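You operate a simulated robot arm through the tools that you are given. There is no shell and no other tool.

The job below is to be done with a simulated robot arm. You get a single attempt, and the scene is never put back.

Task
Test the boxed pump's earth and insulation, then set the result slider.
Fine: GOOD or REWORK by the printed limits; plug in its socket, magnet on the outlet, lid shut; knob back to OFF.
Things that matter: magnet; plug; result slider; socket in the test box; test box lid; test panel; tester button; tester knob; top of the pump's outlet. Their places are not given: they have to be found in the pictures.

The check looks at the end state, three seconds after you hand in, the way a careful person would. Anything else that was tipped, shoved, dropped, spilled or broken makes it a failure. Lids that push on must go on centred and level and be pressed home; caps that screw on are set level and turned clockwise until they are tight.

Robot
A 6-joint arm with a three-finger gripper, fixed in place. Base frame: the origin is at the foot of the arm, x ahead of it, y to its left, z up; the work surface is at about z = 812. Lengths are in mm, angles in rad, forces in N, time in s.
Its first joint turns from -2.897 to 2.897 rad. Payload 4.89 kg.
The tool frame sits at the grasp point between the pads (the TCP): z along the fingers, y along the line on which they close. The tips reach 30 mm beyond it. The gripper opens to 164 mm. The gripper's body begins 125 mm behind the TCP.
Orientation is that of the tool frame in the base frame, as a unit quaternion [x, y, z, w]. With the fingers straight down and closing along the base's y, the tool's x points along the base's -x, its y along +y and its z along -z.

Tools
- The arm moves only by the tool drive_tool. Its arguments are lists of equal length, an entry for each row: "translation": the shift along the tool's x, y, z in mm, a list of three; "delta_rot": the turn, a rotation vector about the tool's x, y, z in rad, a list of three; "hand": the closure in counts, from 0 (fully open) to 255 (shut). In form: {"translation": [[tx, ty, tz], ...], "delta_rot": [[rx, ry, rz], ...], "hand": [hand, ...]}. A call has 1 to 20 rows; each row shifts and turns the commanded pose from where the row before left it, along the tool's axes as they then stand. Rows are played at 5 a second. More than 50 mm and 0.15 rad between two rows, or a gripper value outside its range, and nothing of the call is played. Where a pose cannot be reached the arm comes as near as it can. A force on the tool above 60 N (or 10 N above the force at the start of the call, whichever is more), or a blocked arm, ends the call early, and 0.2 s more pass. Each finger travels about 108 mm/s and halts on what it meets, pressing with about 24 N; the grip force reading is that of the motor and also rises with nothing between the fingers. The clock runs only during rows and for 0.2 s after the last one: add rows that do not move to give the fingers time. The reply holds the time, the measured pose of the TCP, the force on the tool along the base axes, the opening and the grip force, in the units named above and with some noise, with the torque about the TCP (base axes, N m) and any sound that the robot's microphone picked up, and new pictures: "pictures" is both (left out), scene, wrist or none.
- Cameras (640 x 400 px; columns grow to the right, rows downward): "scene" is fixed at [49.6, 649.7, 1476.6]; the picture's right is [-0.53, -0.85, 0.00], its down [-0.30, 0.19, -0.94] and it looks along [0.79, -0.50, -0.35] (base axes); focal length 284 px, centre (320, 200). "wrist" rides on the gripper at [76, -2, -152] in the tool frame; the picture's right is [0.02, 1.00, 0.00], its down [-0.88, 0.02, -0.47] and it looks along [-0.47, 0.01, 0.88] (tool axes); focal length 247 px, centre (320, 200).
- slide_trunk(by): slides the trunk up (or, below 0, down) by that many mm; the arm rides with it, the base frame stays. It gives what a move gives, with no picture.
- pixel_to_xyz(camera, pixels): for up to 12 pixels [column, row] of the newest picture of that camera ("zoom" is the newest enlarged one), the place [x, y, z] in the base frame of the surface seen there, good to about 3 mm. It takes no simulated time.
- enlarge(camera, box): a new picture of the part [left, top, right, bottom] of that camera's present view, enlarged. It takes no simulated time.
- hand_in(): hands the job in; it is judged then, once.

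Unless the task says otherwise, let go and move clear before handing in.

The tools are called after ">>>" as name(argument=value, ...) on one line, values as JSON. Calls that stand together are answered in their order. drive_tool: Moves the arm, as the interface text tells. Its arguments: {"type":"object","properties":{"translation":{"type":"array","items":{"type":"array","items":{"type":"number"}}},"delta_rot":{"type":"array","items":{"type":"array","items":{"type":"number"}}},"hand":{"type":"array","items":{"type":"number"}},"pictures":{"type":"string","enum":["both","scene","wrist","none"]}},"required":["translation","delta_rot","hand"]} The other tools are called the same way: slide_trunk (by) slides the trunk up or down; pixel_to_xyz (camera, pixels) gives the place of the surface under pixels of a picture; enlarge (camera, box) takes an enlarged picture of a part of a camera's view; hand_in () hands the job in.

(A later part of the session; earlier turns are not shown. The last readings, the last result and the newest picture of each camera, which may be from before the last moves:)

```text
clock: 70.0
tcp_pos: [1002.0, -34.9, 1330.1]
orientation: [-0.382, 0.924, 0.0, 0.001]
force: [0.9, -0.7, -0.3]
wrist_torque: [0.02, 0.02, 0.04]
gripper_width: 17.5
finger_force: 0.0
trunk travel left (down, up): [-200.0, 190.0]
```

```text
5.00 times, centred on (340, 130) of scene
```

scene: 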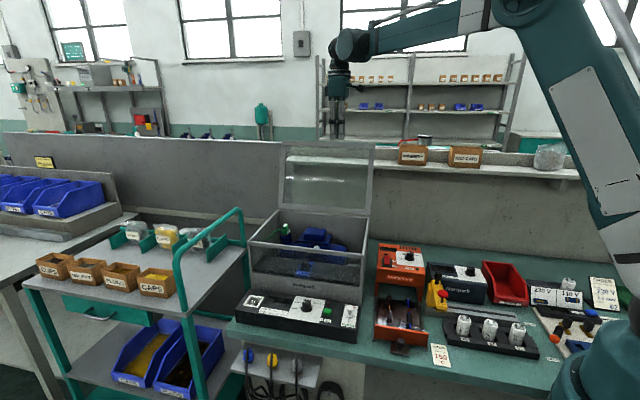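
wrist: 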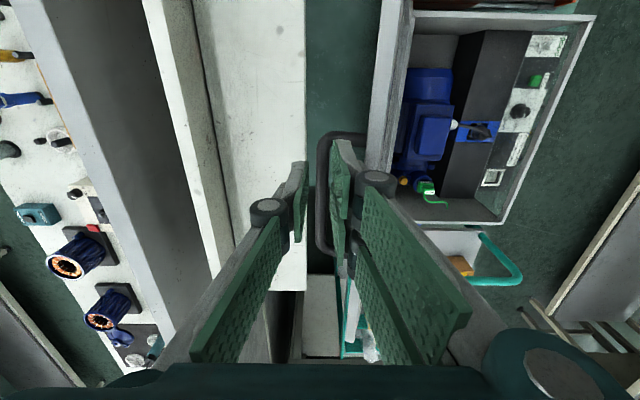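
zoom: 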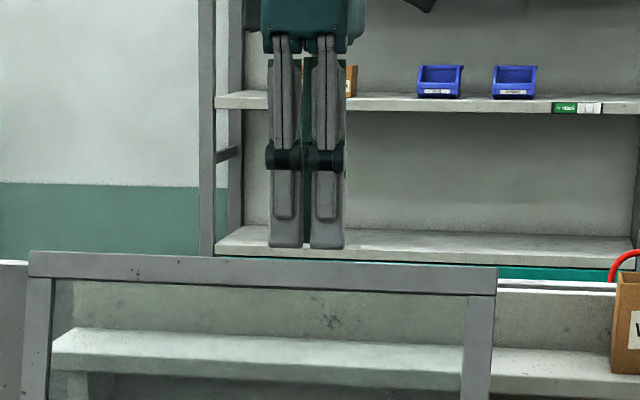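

The bar is now between the fingers with room on both sides (bar at +1.6 mm, pads ±8.7). I'll descend 42 mm.

>>> drive_tool(translation=[[0, 0, 12], [0, 0, 12], [0, 0, 10], [0, 0, 8], [0, 0, 0]], delta_rot=[[0, 0, 0], [0, 0, 0], [0, 0, 0], [0, 0, 0], [0, 0, 0]], hand=[229, 229, 229, 229, 229])

>>> enlarge(camera="wrist", box=[240, 100, 400, 240])

```text
clock: 70.7
tcp_pos: [999.6, -31.7, 1309.9]
orientation: [-0.383, 0.924, 0.001, 0.001]
force: [-4.8, 5.1, 37.7]
wrist_torque: [-0.29, 1.05, -0.15]
gripper_width: 20.3
finger_force: 0.5
trunk travel left (down, up): [-200.0, 190.0]
stopped in row 3: the force on the tool passed its limit at 72 N (the readings are from after the stop); the commanded pose is now the measured one
```

scene: 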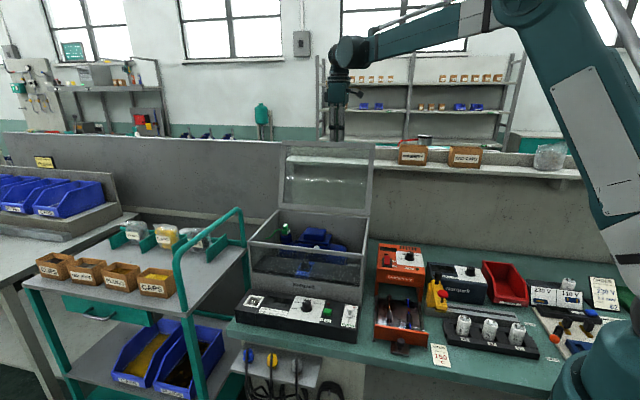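
wrist: 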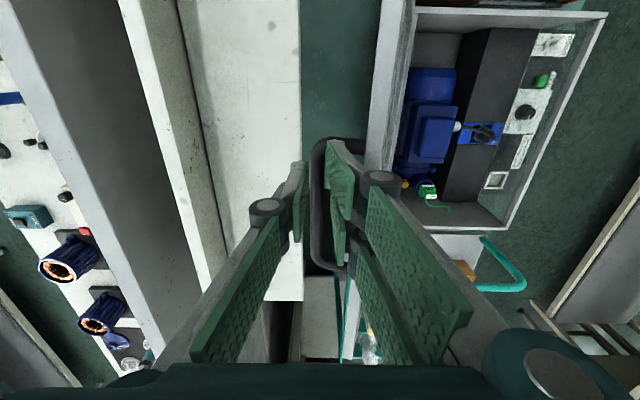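

```text
2.86 times, centred on (320, 170) of wrist
```

zoom: 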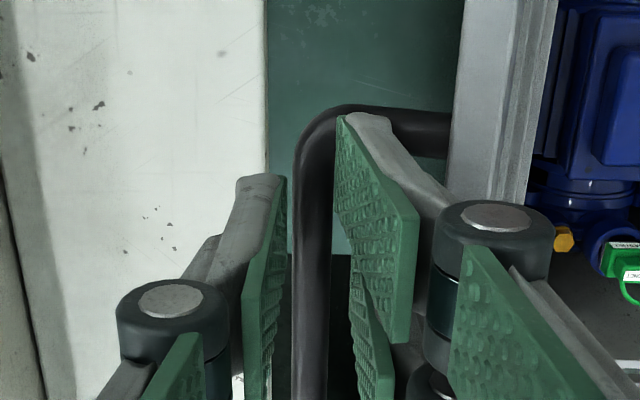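

The force limit tripped: the front finger's tip seems to overlap the handle's end post (zoom (345,115)). I'll look at the finger geometry closely before moving.

>>> enlarge(camera="scene", box=[315, 85, 365, 155])

>>> enlarge(camera="wrist", box=[290, 120, 370, 200])

```text
5.71 times, centred on (340, 120) of scene
```

zoom: 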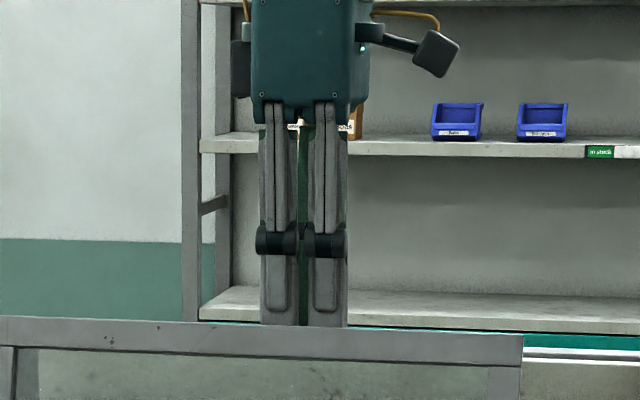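

```text
5.00 times, centred on (330, 160) of wrist
```

zoom: 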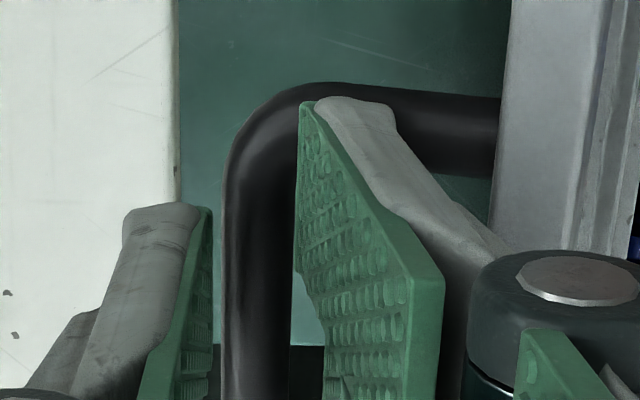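

Now I see the gripper's +y side has two prongs spanning about ±28 mm, so it overlapped the post. I'll raise, slide 17 mm inward along the bar, and recheck.

>>> drive_tool(translation=[[0, 0, -10], [0, 0, -12], [-9, 0, 0], [-8, 0, 0], [0, 0, 0]], delta_rot=[[0, 0, 0], [0, 0, 0], [0, 0, 0], [0, 0, 0], [0, 0, 0]], hand=[229, 229, 229, 229, 229])

>>> enlarge(camera="wrist", box=[240, 80, 400, 220])

>>> pixel_to_xyz(camera="wrist", pixels=[[288, 230], [360, 80]])

```text
clock: 71.9
tcp_pos: [1014.8, -20.6, 1328.1]
orientation: [-0.382, 0.924, 0.001, 0.001]
force: [-0.5, -0.2, -0.2]
wrist_torque: [-0.06, 0.07, 0.0]
gripper_width: 17.4
finger_force: 0.1
trunk travel left (down, up): [-200.0, 190.0]
```

scene: 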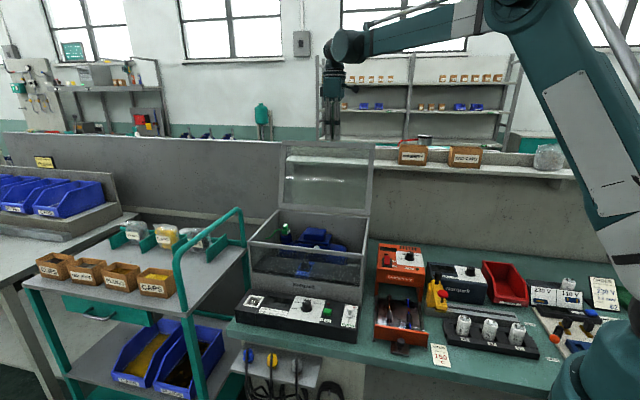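
wrist: 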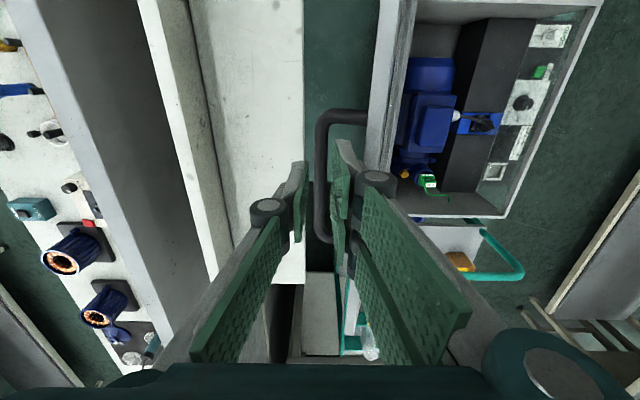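

```text
2.86 times, centred on (320, 150) of wrist
```

zoom: 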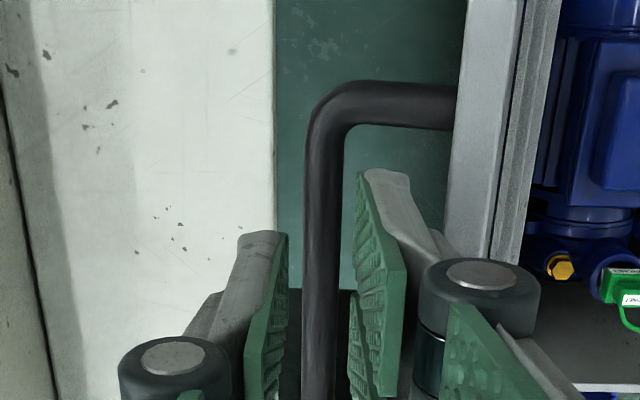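

```text
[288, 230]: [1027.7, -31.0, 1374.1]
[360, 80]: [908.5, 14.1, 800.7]
```

The post is now ~42 mm away from the tool axis and the bar is centred. I'll descend again in modest steps.

>>> drive_tool(translation=[[0, 0, 8], [0, 0, 8], [0, 0, 8], [0, 0, 8], [0, 0, 8], [0, 0, 0]], delta_rot=[[0, 0, 0], [0, 0, 0], [0, 0, 0], [0, 0, 0], [0, 0, 0], [0, 0, 0]], hand=[229, 229, 229, 229, 229, 229])

>>> enlarge(camera="wrist", box=[240, 100, 400, 240])

```text
clock: 73.3
tcp_pos: [1014.0, -19.5, 1288.5]
orientation: [-0.383, 0.924, 0.001, 0.001]
force: [0.2, 0.1, 0.4]
wrist_torque: [-0.02, 0.01, -0.01]
gripper_width: 17.5
finger_force: 0.1
trunk travel left (down, up): [-200.0, 190.0]
```

scene: 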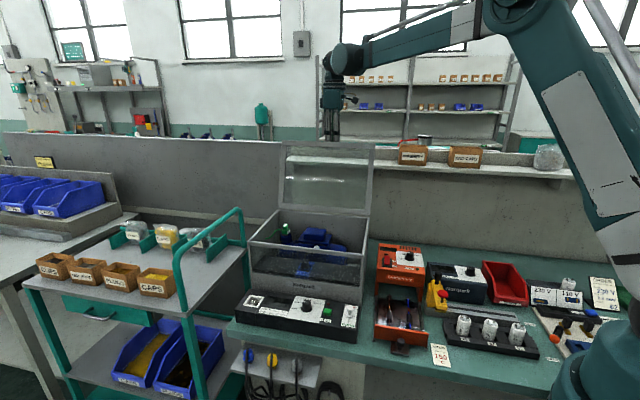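
wrist: 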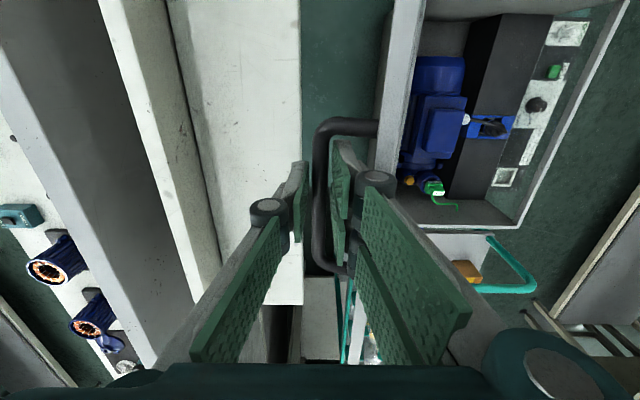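

```text
2.86 times, centred on (320, 170) of wrist
```

zoom: 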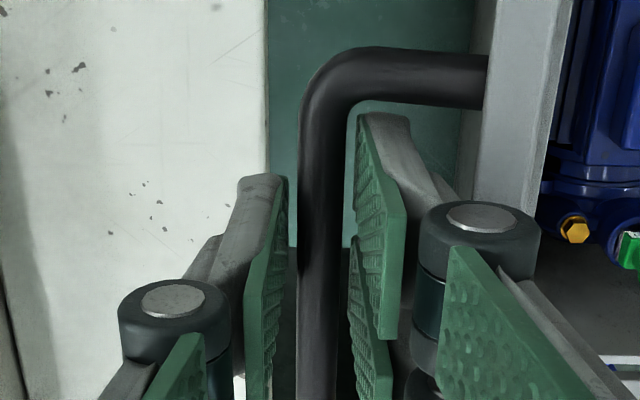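

The bar is caged between the fingers with no contact force. I'll start swinging the lid along its arc (hinge ≈ d 283, z 1027, radius 277) in small steps.

>>> drive_tool(translation=[[0, 11, -5.3], [0, 10.9, -4.9], [0, 11.4, -4.3], [0, 11.3, -4.0], [0, 0, 0]], delta_rot=[[0, 0, 0], [0, 0, 0], [0, 0, 0], [0, 0, 0], [0, 0, 0]], hand=[229, 229, 229, 229, 229])

>>> enlarge(camera="wrist", box=[240, 100, 400, 240])

```text
clock: 74.5
tcp_pos: [983.0, 11.3, 1306.9]
orientation: [-0.383, 0.924, 0.001, 0.001]
force: [0.8, 0.7, 0.4]
wrist_torque: [-0.01, -0.03, 0.0]
gripper_width: 17.6
finger_force: 0.2
trunk travel left (down, up): [-200.0, 190.0]
```

scene: 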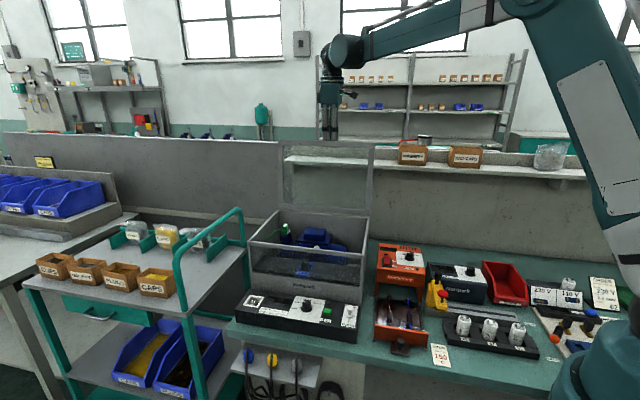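
wrist: 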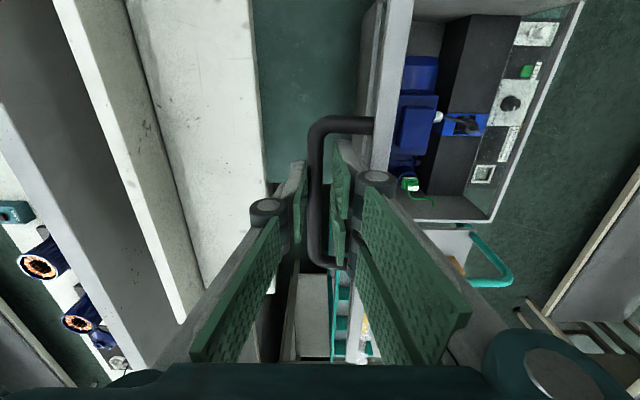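

```text
2.86 times, centred on (320, 170) of wrist
```

zoom: 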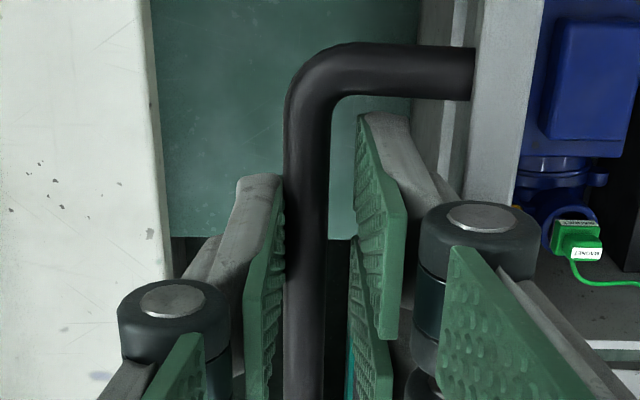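

The lid follows with negligible force. I'll continue the arc past vertical in small steps.

>>> drive_tool(translation=[[0, 11.7, -3.1], [0, 11.6, -3.1], [0, 11.9, -2.1], [0, 11.9, -2.1], [0, 12.05, -1.05], [0, 12.05, -1.05], [0, 12.1, 0], [0, 12.1, 0], [0, 0, 0]], delta_rot=[[0, 0, 0], [0, 0, 0], [0, 0, 0], [0, 0, 0], [0, 0, 0], [0, 0, 0], [0, 0, 0], [0, 0, 0], [0, 0, 0]], hand=[229, 229, 229, 229, 229, 229, 229, 229, 229])

>>> enlarge(camera="wrist", box=[240, 100, 400, 240])

```text
clock: 76.5
tcp_pos: [914.5, 78.9, 1318.8]
orientation: [-0.383, 0.924, 0.001, 0.0]
force: [-0.1, 0.3, 0.2]
wrist_torque: [-0.01, -0.01, -0.02]
gripper_width: 17.9
finger_force: 0.5
trunk travel left (down, up): [-200.0, 190.0]
```

scene: 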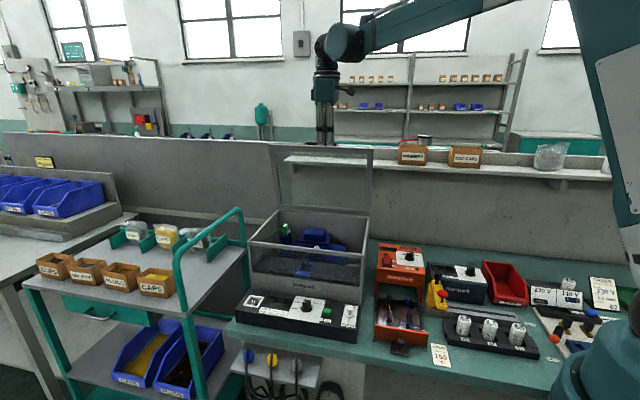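
wrist: 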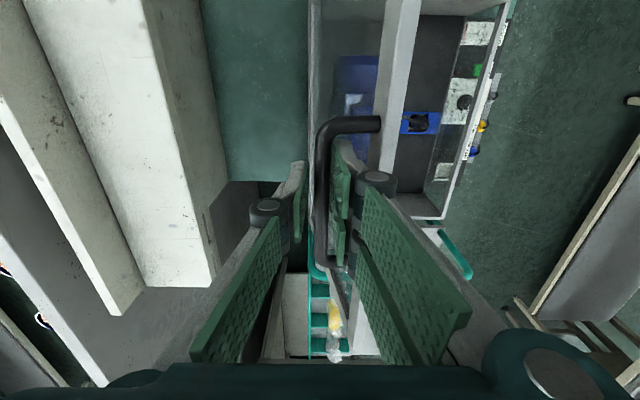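

```text
2.86 times, centred on (320, 170) of wrist
```

zoom: 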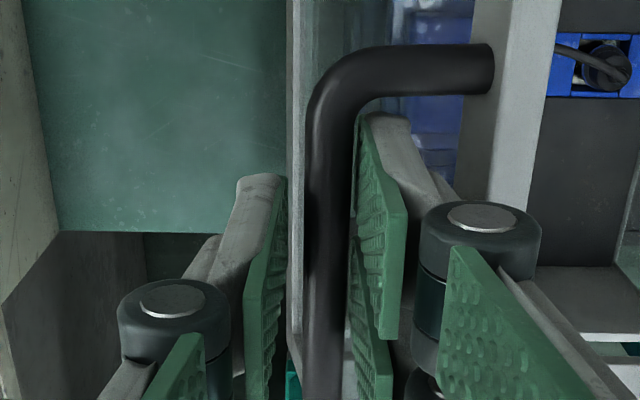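

The lid has passed vertical and the bar now rests near the front finger. I'll measure the bar position to refine the hinge.

>>> pixel_to_xyz(camera="wrist", pixels=[[323, 150], [323, 170], [323, 200], [323, 230], [335, 126], [360, 124], [378, 124], [395, 60], [390, 100]])

>>> pixel_to_xyz(camera="scene", pixels=[[372, 150], [371, 165], [370, 185], [368, 205], [280, 149], [272, 145]])

```text
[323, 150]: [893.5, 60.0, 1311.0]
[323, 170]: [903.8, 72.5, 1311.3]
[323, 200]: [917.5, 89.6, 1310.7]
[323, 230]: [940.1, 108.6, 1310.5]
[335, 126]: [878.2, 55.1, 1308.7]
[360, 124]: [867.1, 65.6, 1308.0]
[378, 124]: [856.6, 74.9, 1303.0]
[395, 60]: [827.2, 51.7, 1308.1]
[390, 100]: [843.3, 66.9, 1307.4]
```

```text
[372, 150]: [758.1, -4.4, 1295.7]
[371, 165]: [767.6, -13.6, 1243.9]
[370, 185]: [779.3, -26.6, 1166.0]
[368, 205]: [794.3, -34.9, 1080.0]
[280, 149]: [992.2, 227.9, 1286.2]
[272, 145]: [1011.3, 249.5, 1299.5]
```

The hinge refines to d≈278.5, z≈1024 with bar radius 282 mm; the lid swings freely, so I'll grip the bar before lowering it.

>>> drive_tool(translation=[[0, 0, 0], [0, 0, 0], [0, 0, 0], [0, 0, 0]], delta_rot=[[0, 0, 0], [0, 0, 0], [0, 0, 0], [0, 0, 0]], hand=[234, 239, 245, 250])

>>> enlarge(camera="wrist", box=[240, 100, 400, 240])

```text
clock: 77.5
tcp_pos: [914.6, 78.3, 1317.8]
orientation: [-0.383, 0.924, 0.002, 0.0]
force: [-0.8, 0.1, -2.1]
wrist_torque: [0.07, 0.01, -1.35]
gripper_width: 11.1
finger_force: 44.7
trunk travel left (down, up): [-200.0, 190.0]
```

scene: 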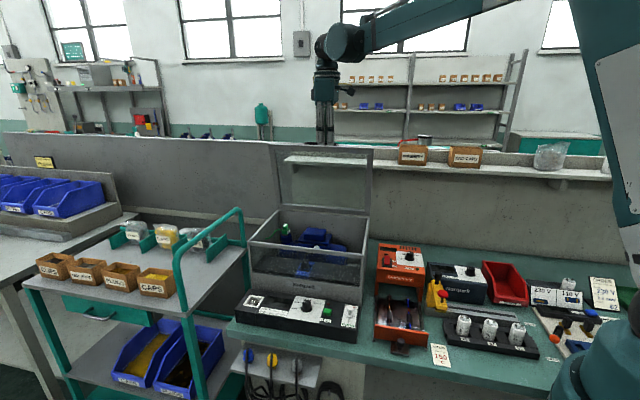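
wrist: 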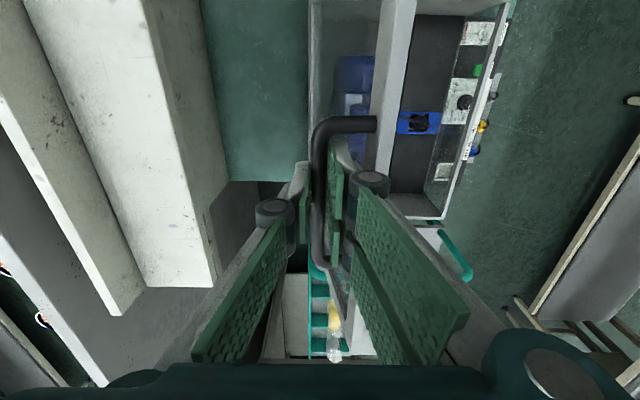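

```text
2.86 times, centred on (320, 170) of wrist
```

zoom: 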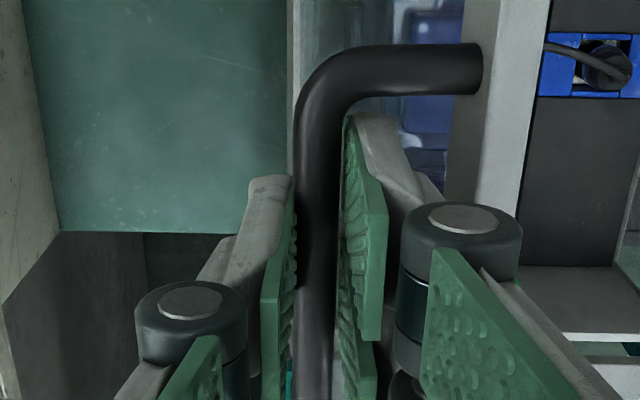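

The bar is gripped (11.1 mm) with a slight yaw torque, so I'll relax the grip a little and start lowering along the arc.

>>> drive_tool(translation=[[0, 0, 0], [0, 12.3, 0.7], [0, 12.2, 1.1], [0, 12.2, 1.8], [0, 12.1, 2.1], [0, 12.0, 2.9], [0, 11.9, 3.1], [0, 0, 0]], delta_rot=[[0, 0, 0.01], [0, 0, 0], [0, 0, 0], [0, 0, 0], [0, 0, 0], [0, 0, 0], [0, 0, 0], [0, 0, 0]], hand=[240, 240, 240, 240, 240, 240, 240, 240])

>>> enlarge(camera="wrist", box=[240, 100, 400, 240])

```text
clock: 79.3
tcp_pos: [863.7, 129.7, 1305.8]
orientation: [-0.378, 0.926, 0.001, 0.001]
force: [-9.1, -11.0, -7.2]
wrist_torque: [-0.26, 0.25, 0.0]
gripper_width: 11.1
finger_force: 44.0
trunk travel left (down, up): [-200.0, 190.0]
```

scene: 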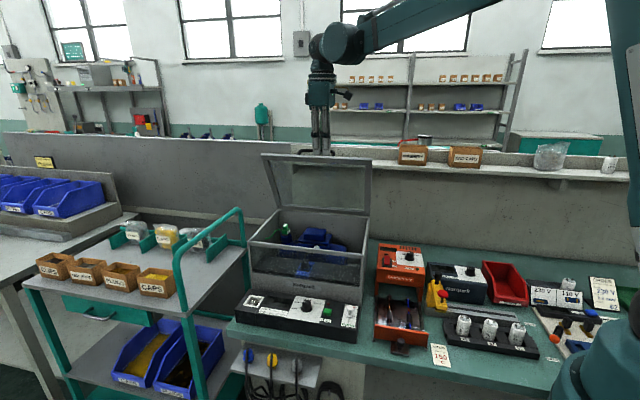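
wrist: 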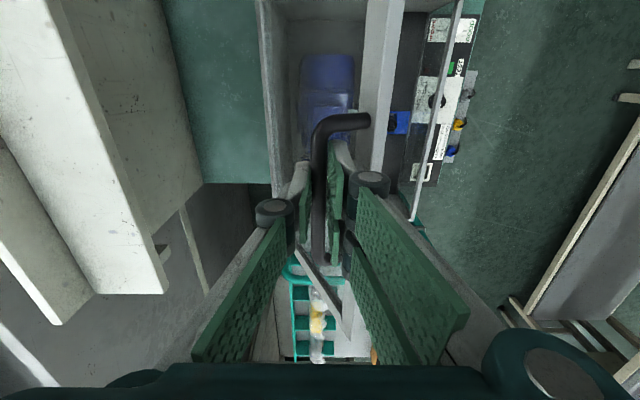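

```text
2.86 times, centred on (320, 170) of wrist
```

zoom: 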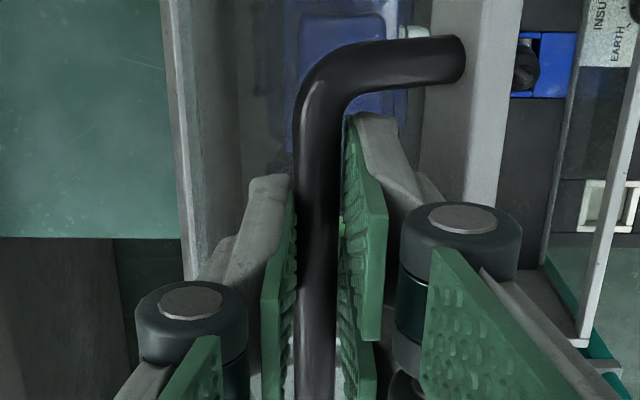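

The lid is at ~63° and following well; a small sideways load along the bar can be relieved with +0.7 mm in x. I'll continue lowering to about 38°.

>>> drive_tool(translation=[[0.7, 11.7, 3.7], [0, 11.5, 4.3], [0, 11.4, 4.7], [0, 11.1, 5.3], [0, 10.9, 5.7], [0, 10.6, 6.3], [0, 10.3, 6.7], [0, 10.0, 7.1], [0, 9.7, 7.5], [0, 9.4, 8.0], [0, 0, 0]], delta_rot=[[0, 0, 0], [0, 0, 0], [0, 0, 0], [0, 0, 0], [0, 0, 0], [0, 0, 0], [0, 0, 0], [0, 0, 0], [0, 0, 0], [0, 0, 0], [0, 0, 0]], hand=[240, 240, 240, 240, 240, 240, 240, 240, 240, 240, 240])

>>> enlarge(camera="wrist", box=[240, 100, 400, 240])

```text
clock: 81.7
tcp_pos: [790.3, 203.7, 1246.5]
orientation: [-0.378, 0.926, 0.002, 0.001]
force: [8.5, -29.8, -32.3]
wrist_torque: [-0.53, -0.05, 0.32]
gripper_width: 11.1
finger_force: 45.4
trunk travel left (down, up): [-200.0, 190.0]
```

scene: 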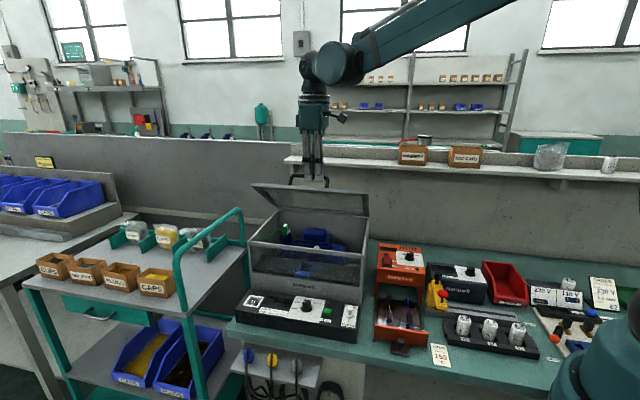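
wrist: 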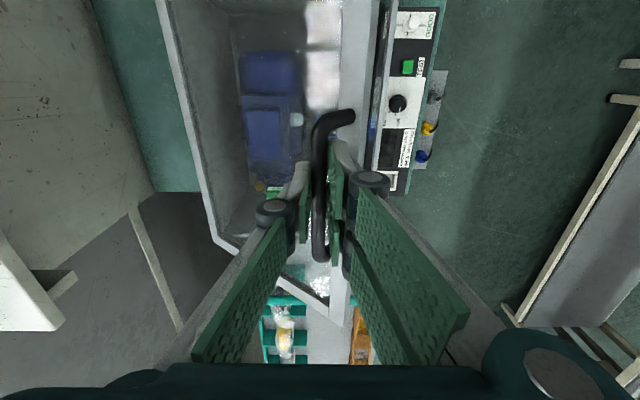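

```text
2.86 times, centred on (320, 170) of wrist
```

zoom: 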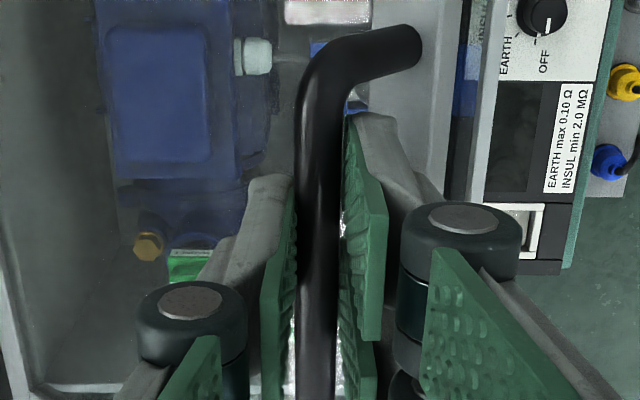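

A ~42 N radial tension has built up (path slightly too long). I'll move 2 mm toward the hinge and check the forces.

>>> drive_tool(translation=[[0.5, -1.3, 1.5], [0, 0, 0]], delta_rot=[[0, 0, 0], [0, 0, 0]], hand=[240, 240], pictures="none")

```text
clock: 82.3
tcp_pos: [790.1, 204.3, 1246.9]
orientation: [-0.379, 0.925, 0.001, 0.0]
force: [-1.7, -16.6, -14.8]
wrist_torque: [-0.81, 0.59, 0.26]
gripper_width: 11.1
finger_force: 45.0
trunk travel left (down, up): [-200.0, 190.0]
```

>>> drive_tool(translation=[[0.6, -0.8, 0.9], [0, 8.8, 8.5], [0, 8.5, 8.9], [0, 8.0, 9.3], [0, 7.7, 9.7], [0, 0, 0]], delta_rot=[[0, 0, 0], [0, 0, 0], [0, 0, 0], [0, 0, 0], [0, 0, 0], [0, 0, 0]], hand=[240, 240, 240, 240, 240, 240], pictures="scene")

```text
clock: 83.7
tcp_pos: [765.8, 228.7, 1208.4]
orientation: [-0.379, 0.926, 0.002, 0.0]
force: [-4.1, 2.1, 0.2]
wrist_torque: [0.33, -0.19, 0.51]
gripper_width: 11.1
finger_force: 45.0
trunk travel left (down, up): [-200.0, 190.0]
```

scene: 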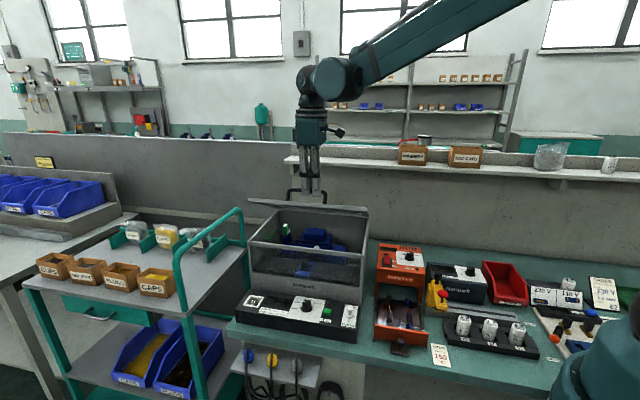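

Forces are near zero now with the lid at about 28°. Continuing the arc.

>>> drive_tool(translation=[[0, 7.3, 9.9], [0, 6.9, 10.1], [0, 6.5, 10.4], [0, 6.0, 10.7], [0, 5.5, 11], [0, 5.0, 11.1], [0, 0, 0]], delta_rot=[[0, 0, 0], [0, 0, 0], [0, 0, 0], [0, 0, 0], [0, 0, 0], [0, 0, 0], [0, 0, 0]], hand=[240, 240, 240, 240, 240, 240, 240], pictures="both")

```text
clock: 85.3
tcp_pos: [741.4, 253.5, 1145.1]
orientation: [-0.377, 0.926, 0.001, 0.0]
force: [9.9, -29.7, -12.7]
wrist_torque: [-0.77, 0.06, 0.89]
gripper_width: 11.1
finger_force: 45.0
trunk travel left (down, up): [-200.0, 190.0]
```

scene: 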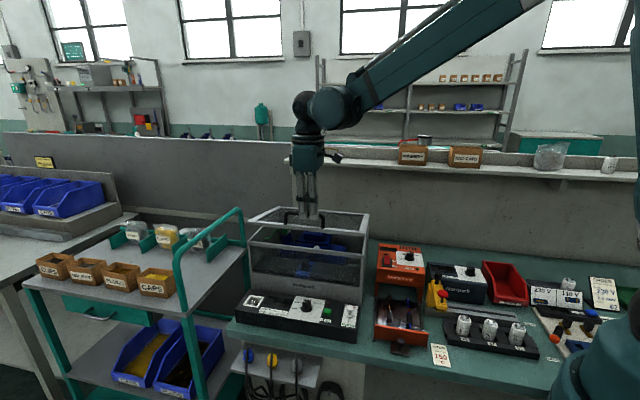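
wrist: 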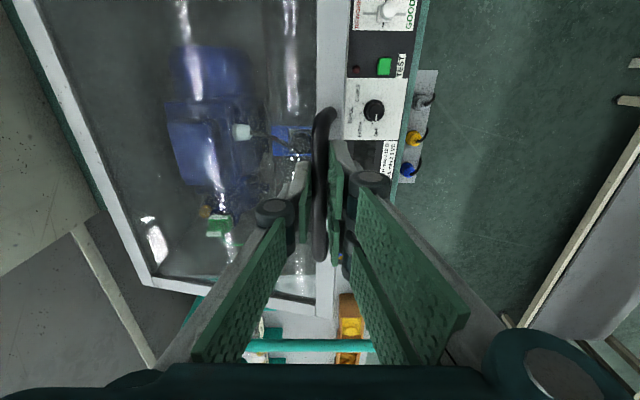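

Tension again (~30 N radial), so the true radius is nearer 275 mm. I'll relieve 2 mm inward and continue with a corrected arc, watching for the rim.

>>> drive_tool(translation=[[0.5, -1.8, 0.8], [0, 2.8, 7.3], [0, 2.7, 7.4], [0, 2.5, 7.5], [0, 2.4, 7.6], [0, 0, 0]], delta_rot=[[0, 0, 0], [0, 0, 0], [0, 0, 0], [0, 0, 0], [0, 0, 0], [0, 0, 0]], hand=[240, 240, 240, 240, 240, 240], pictures="scene")

>>> enlarge(camera="scene", box=[240, 180, 380, 280])

```text
clock: 86.7
tcp_pos: [735.3, 259.9, 1116.7]
orientation: [-0.379, 0.925, 0.001, 0.001]
force: [-7.8, -4.9, -1.0]
wrist_torque: [-0.12, 0.15, 1.08]
gripper_width: 11.1
finger_force: 44.5
trunk travel left (down, up): [-200.0, 190.0]
```

scene: 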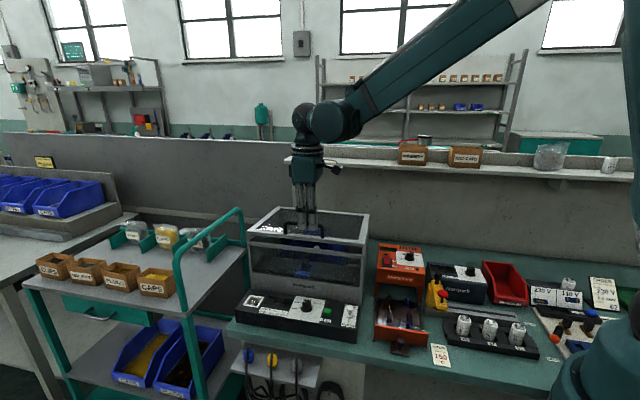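

```text
4.00 times, centred on (310, 230) of scene
```

zoom: 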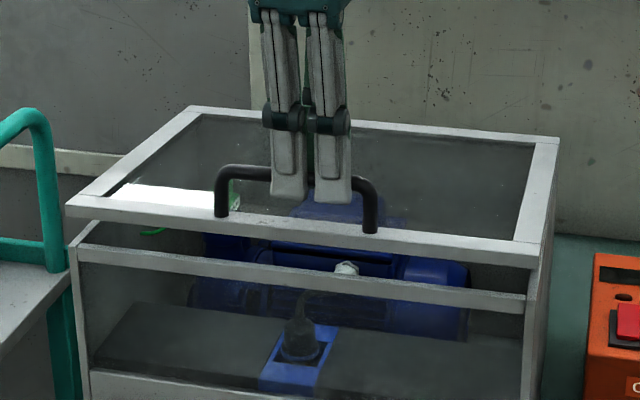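

The lid is about 7° from shut. I'll lower the last ~30 mm slowly until it rests on the rim.

>>> drive_tool(translation=[[0, 2.0, 7.6], [0, 1.9, 7.6], [0, 1.6, 7.5], [0, 0, 0]], delta_rot=[[0, 0, 0], [0, 0, 0], [0, 0, 0], [0, 0, 0]], hand=[240, 240, 240, 240], pictures="scene")

>>> enlarge(camera="scene", box=[240, 190, 380, 290])

```text
clock: 87.7
tcp_pos: [732.2, 262.8, 1091.5]
orientation: [-0.378, 0.926, 0.0, 0.0]
force: [-2.1, -7.9, 4.6]
wrist_torque: [-0.34, 0.19, 1.16]
gripper_width: 11.0
finger_force: 45.0
trunk travel left (down, up): [-200.0, 190.0]
```

scene: 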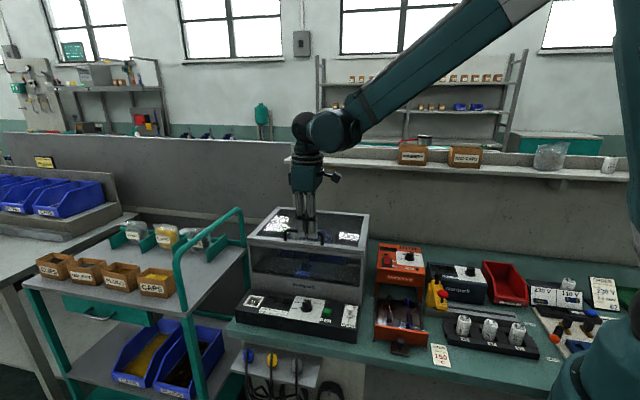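

```text
4.00 times, centred on (310, 240) of scene
```

zoom: 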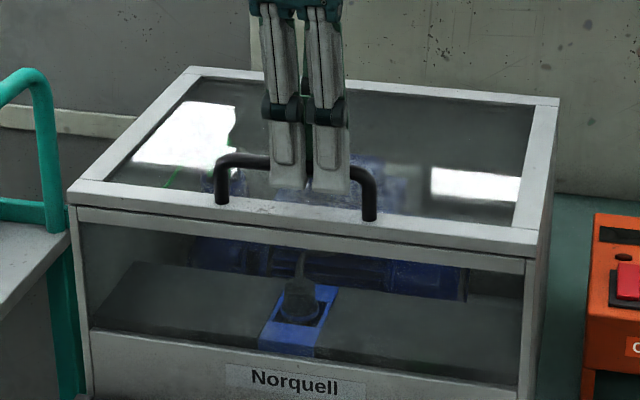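

>>> drive_tool(translation=[[0, 0.5, 2.5], [0, 0.4, 2], [0, 0, 0]], delta_rot=[[0, 0, 0], [0, 0, 0], [0, 0, 0]], hand=[240, 240, 240], pictures="scene")

>>> enlarge(camera="scene", box=[240, 210, 380, 290])

```text
clock: 88.5
tcp_pos: [731.8, 263.4, 1088.6]
orientation: [-0.378, 0.926, 0.001, 0.001]
force: [25.7, -16.6, 37.4]
wrist_torque: [-0.18, -0.57, 1.1]
gripper_width: 11.1
finger_force: 45.2
trunk travel left (down, up): [-200.0, 190.0]
```

scene: 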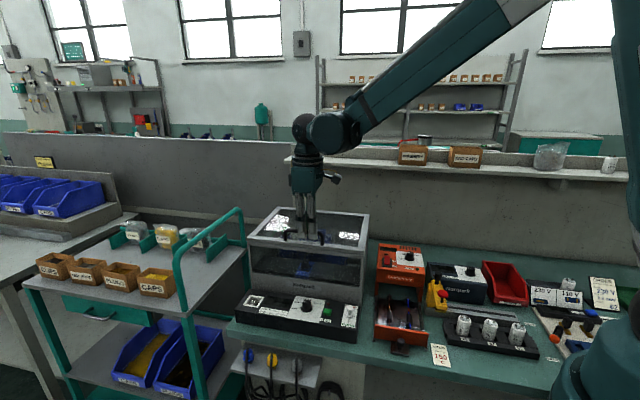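

```text
4.57 times, centred on (310, 250) of scene
```

zoom: 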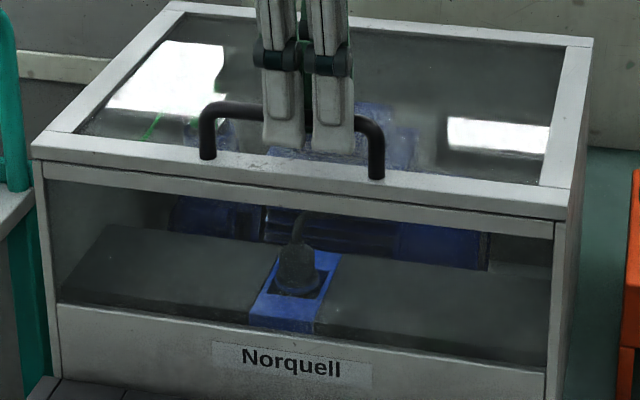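

The lid is down on the rim (37 N up). I'll relieve slightly, open the fingers and rise clear.

>>> drive_tool(translation=[[0, -0.8, -1.2], [0, 0, 0], [0, 0, 0], [0, 0, 0], [0, 0, 0]], delta_rot=[[0, 0, 0], [0, 0, 0], [0, 0, 0], [0, 0, 0], [0, 0, 0]], hand=[240, 232, 224, 215, 212], pictures="none")

>>> drive_tool(translation=[[0, 0, -15], [0, 0, -25], [0, 0, -30], [0, 0, 0]], delta_rot=[[0, 0, 0], [0, 0, 0], [0, 0, 0], [0, 0, 0]], hand=[212, 212, 212, 212], pictures="both")

>>> enlarge(camera="scene", box=[240, 210, 380, 290])

```text
clock: 89.7
tcp_pos: [732.4, 265.2, 1087.8]
orientation: [-0.378, 0.926, 0.001, 0.001]
force: [0.6, -0.8, 0.6]
wrist_torque: [0.0, 0.02, -0.01]
gripper_width: 27.7
finger_force: 0.0
trunk travel left (down, up): [-200.0, 190.0]
```

```text
clock: 90.7
tcp_pos: [730.1, 263.3, 1159.5]
orientation: [-0.379, 0.925, 0.001, 0.001]
force: [-0.4, -0.6, 0.4]
wrist_torque: [0.04, -0.05, 0.02]
gripper_width: 27.7
finger_force: 0.1
trunk travel left (down, up): [-200.0, 190.0]
```

scene: 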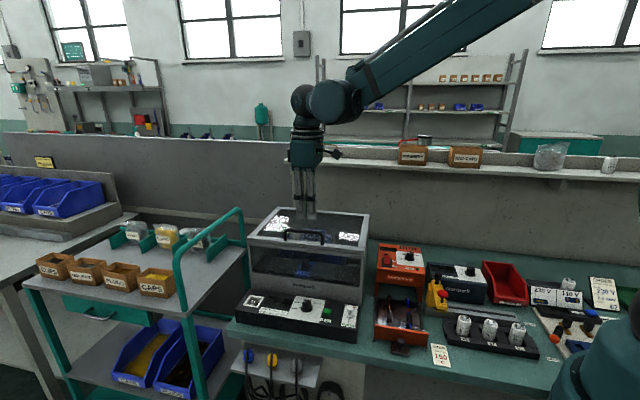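
wrist: 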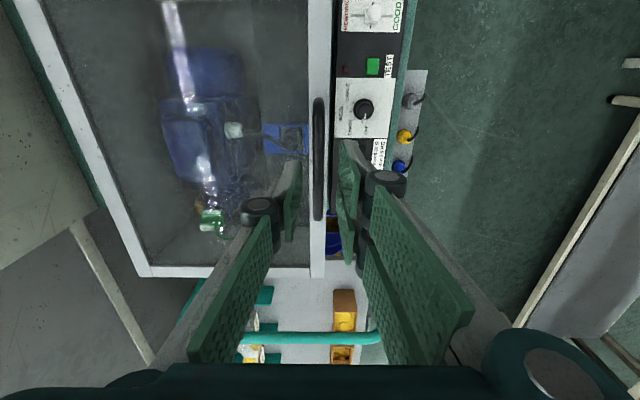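

```text
4.57 times, centred on (310, 250) of scene
```

zoom: 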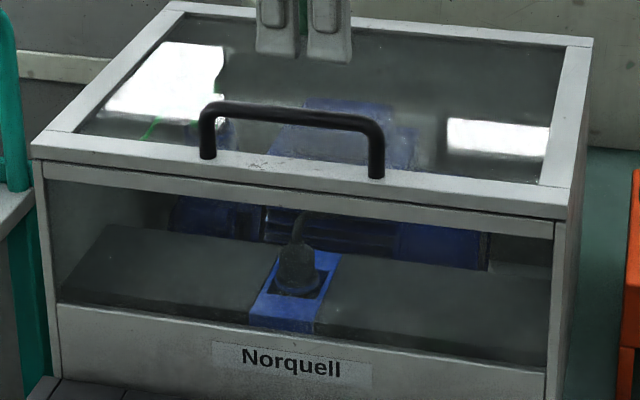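

The lid is shut. Now I'll zoom on the test panel and get coordinates of the knob, button and slider.

>>> enlarge(camera="scene", box=[230, 285, 370, 350])

>>> pixel_to_xyz(camera="zoom", pixels=[[320, 200], [340, 120], [335, 90], [430, 140], [440, 100], [510, 150], [530, 190], [300, 130], [350, 160], [540, 120]])

>>> pixel_to_xyz(camera="wrist", pixels=[[363, 108], [372, 67], [373, 12], [345, 125], [385, 90], [350, 90], [380, 125], [366, 95], [378, 150], [400, 20], [345, 20]])

```text
4.57 times, centred on (300, 318) of scene
```

zoom: 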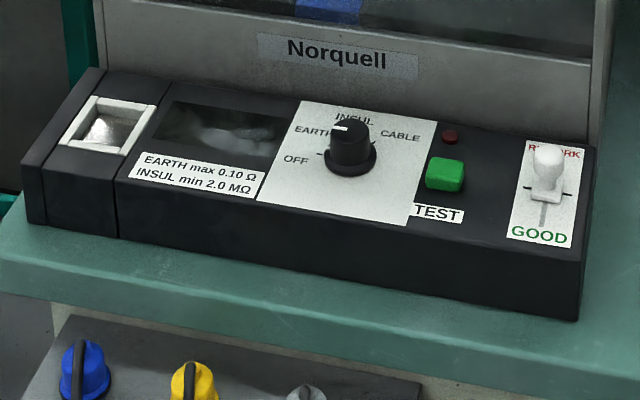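

```text
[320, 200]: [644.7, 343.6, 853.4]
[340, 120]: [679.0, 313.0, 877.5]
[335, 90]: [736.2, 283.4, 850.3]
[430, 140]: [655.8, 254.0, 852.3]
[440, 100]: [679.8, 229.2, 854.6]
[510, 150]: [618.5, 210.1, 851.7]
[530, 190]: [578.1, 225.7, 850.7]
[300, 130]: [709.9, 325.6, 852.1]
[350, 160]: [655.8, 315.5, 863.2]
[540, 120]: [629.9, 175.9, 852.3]
```

```text
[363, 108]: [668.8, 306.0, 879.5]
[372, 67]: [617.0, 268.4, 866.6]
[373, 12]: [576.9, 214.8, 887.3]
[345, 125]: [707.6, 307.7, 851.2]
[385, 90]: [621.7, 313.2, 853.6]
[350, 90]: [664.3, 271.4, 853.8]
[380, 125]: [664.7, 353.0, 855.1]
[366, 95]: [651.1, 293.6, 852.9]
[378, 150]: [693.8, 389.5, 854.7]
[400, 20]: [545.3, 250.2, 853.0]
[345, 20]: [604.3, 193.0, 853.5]
```

The knob top is near (669,306,879), button (617,268,866), slider (577,215,887), panel face z≈852; OFF points to box-left, with EARTH and INSUL each ~45° further clockwise. I'll turn to yaw -22.5° and move above the knob.

>>> drive_tool(translation=[[0, 0, -10], [0, 0, 0], [0, 0, 0], [0, 0, 0], [0, 0, 0], [0, 0, 0], [0, 0, 0], [0, 0, 0], [36.8, 7.8, 0], [36.8, 7.7, 0], [0, 0, 48], [0, 0, 48], [0, 0, 48], [0, 0, 0]], delta_rot=[[0, 0, 0.146], [0, 0, 0.146], [0, 0, 0.146], [0, 0, 0.146], [0, 0, 0.146], [0, 0, 0.146], [0, 0, 0.146], [0, 0, 0.146], [0, 0, 0], [0, 0, 0], [0, 0, 0], [0, 0, 0], [0, 0, 0], [0, 0, 0]], hand=[205, 200, 195, 190, 185, 185, 185, 185, 185, 185, 185, 185, 185, 185])

>>> enlarge(camera="wrist", box=[220, 60, 420, 200])

```text
clock: 93.7
tcp_pos: [667.4, 305.5, 1026.4]
orientation: [0.195, 0.981, 0.001, 0.0]
force: [1.5, 0.5, -0.8]
wrist_torque: [-0.07, 0.14, -0.03]
gripper_width: 45.0
finger_force: 0.1
trunk travel left (down, up): [-200.0, 190.0]
```

scene: 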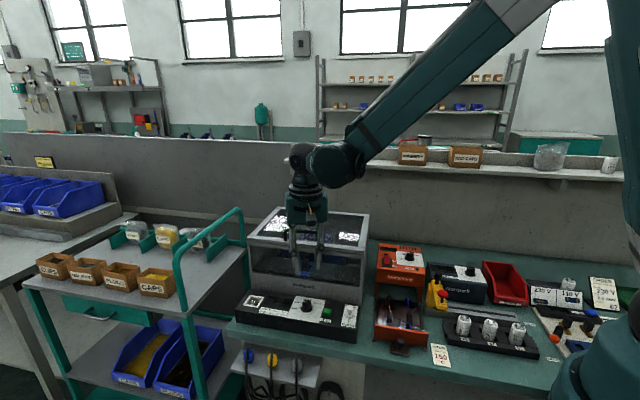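
wrist: 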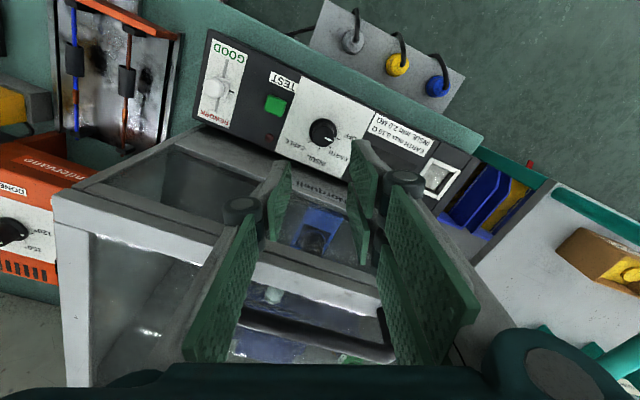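

```text
2.86 times, centred on (320, 130) of wrist
```

zoom: 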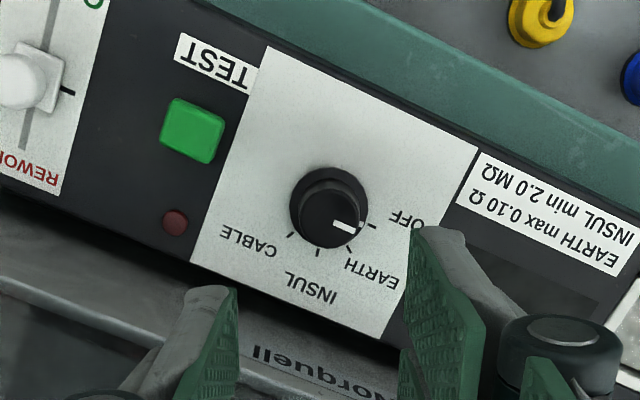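

The knob pointer is at OFF, with ticks for EARTH, INSUL and CABLE. I'll zoom in more to measure tick angles.

>>> enlarge(camera="wrist", box=[295, 110, 355, 170])

>>> pixel_to_xyz(camera="zoom", pixels=[[300, 200], [330, 225], [372, 227], [347, 246]])

```text
6.67 times, centred on (325, 140) of wrist
```

zoom: 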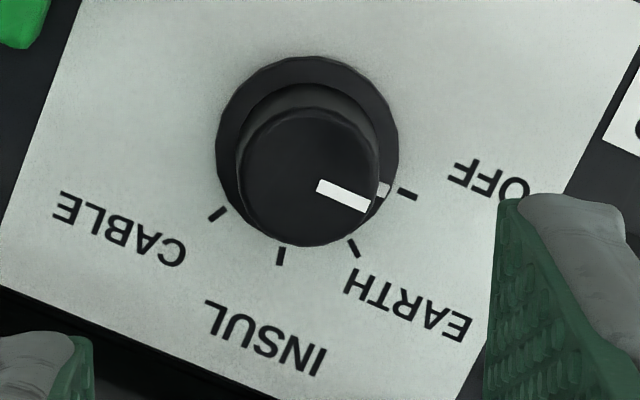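

```text
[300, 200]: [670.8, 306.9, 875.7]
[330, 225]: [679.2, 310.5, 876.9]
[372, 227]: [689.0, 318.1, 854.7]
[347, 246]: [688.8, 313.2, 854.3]
```

Ticks are 40° apart and the pointer is on OFF; the knob centre is (+3.9,+3.4) mm from the tool axis. I'll correct and descend partway.

>>> drive_tool(translation=[[3.9, 3.4, 0], [0, 0, 30], [0, 0, 30], [0, 0, 25], [0, 0, 0]], delta_rot=[[0, 0, 0], [0, 0, 0], [0, 0, 0], [0, 0, 0], [0, 0, 0]], hand=[190, 190, 190, 190, 190])

>>> enlarge(camera="wrist", box=[270, 110, 370, 190])

```text
clock: 94.9
tcp_pos: [667.4, 308.4, 939.7]
orientation: [0.195, 0.981, 0.002, 0.0]
force: [1.0, -0.2, -0.3]
wrist_torque: [-0.01, 0.05, -0.01]
gripper_width: 41.9
finger_force: 0.1
trunk travel left (down, up): [-200.0, 190.0]
```

scene: 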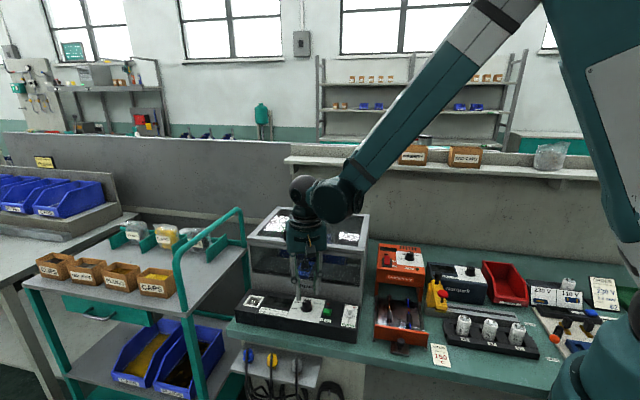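
wrist: 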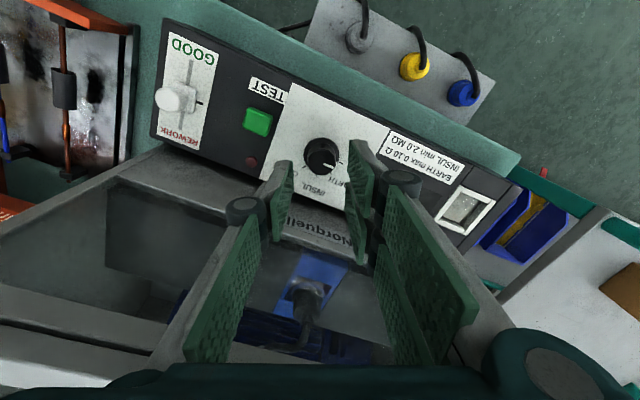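

```text
5.00 times, centred on (320, 150) of wrist
```

zoom: 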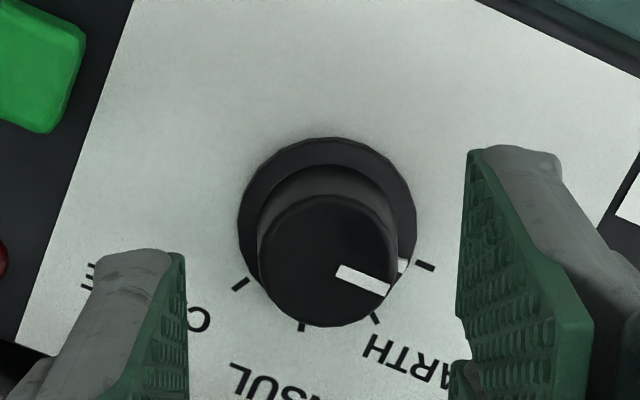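

The knob is centred within ~1.5 mm. I'll apply the correction, descend to grip height and close on the knob.

>>> drive_tool(translation=[[1.3, 0.9, 0], [0, 0, 20], [0, 0, 15], [0, 0, 10], [0, 0, 0], [0, 0, 0], [0, 0, 0], [0, 0, 0], [0, 0, 0]], delta_rot=[[0, 0, 0], [0, 0, 0], [0, 0, 0], [0, 0, 0], [0, 0, 0], [0, 0, 0], [0, 0, 0], [0, 0, 0], [0, 0, 0]], hand=[190, 190, 190, 190, 200, 210, 220, 232, 232])

>>> enlarge(camera="wrist", box=[270, 120, 370, 200])

>>> enlarge(camera="scene", box=[240, 280, 370, 350])

```text
clock: 96.9
tcp_pos: [665.3, 311.5, 895.2]
orientation: [0.195, 0.981, 0.0, 0.001]
force: [-14.6, -26.9, -17.7]
wrist_torque: [-0.81, 0.21, -0.2]
gripper_width: 27.1
finger_force: 45.5
trunk travel left (down, up): [-200.0, 190.0]
```

scene: 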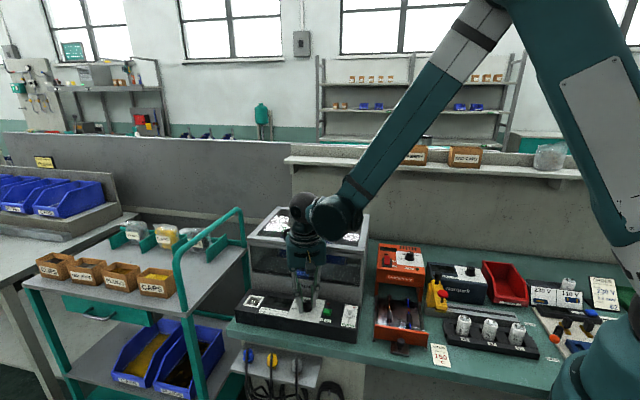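
wrist: 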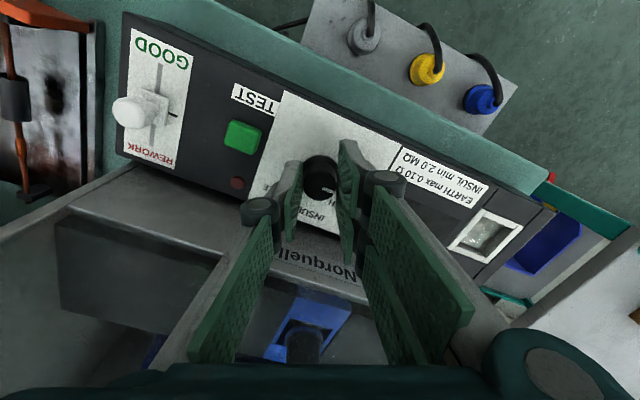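

```text
5.00 times, centred on (320, 160) of wrist
```

zoom: 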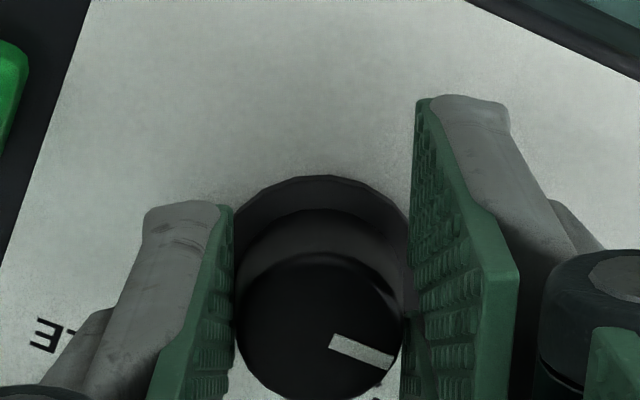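

```text
4.92 times, centred on (305, 315) of scene
```

zoom: 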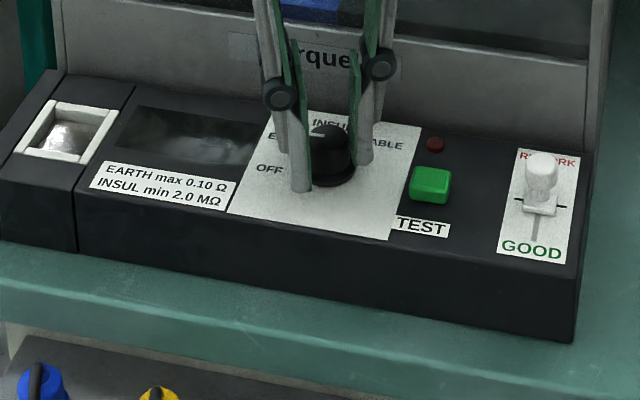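

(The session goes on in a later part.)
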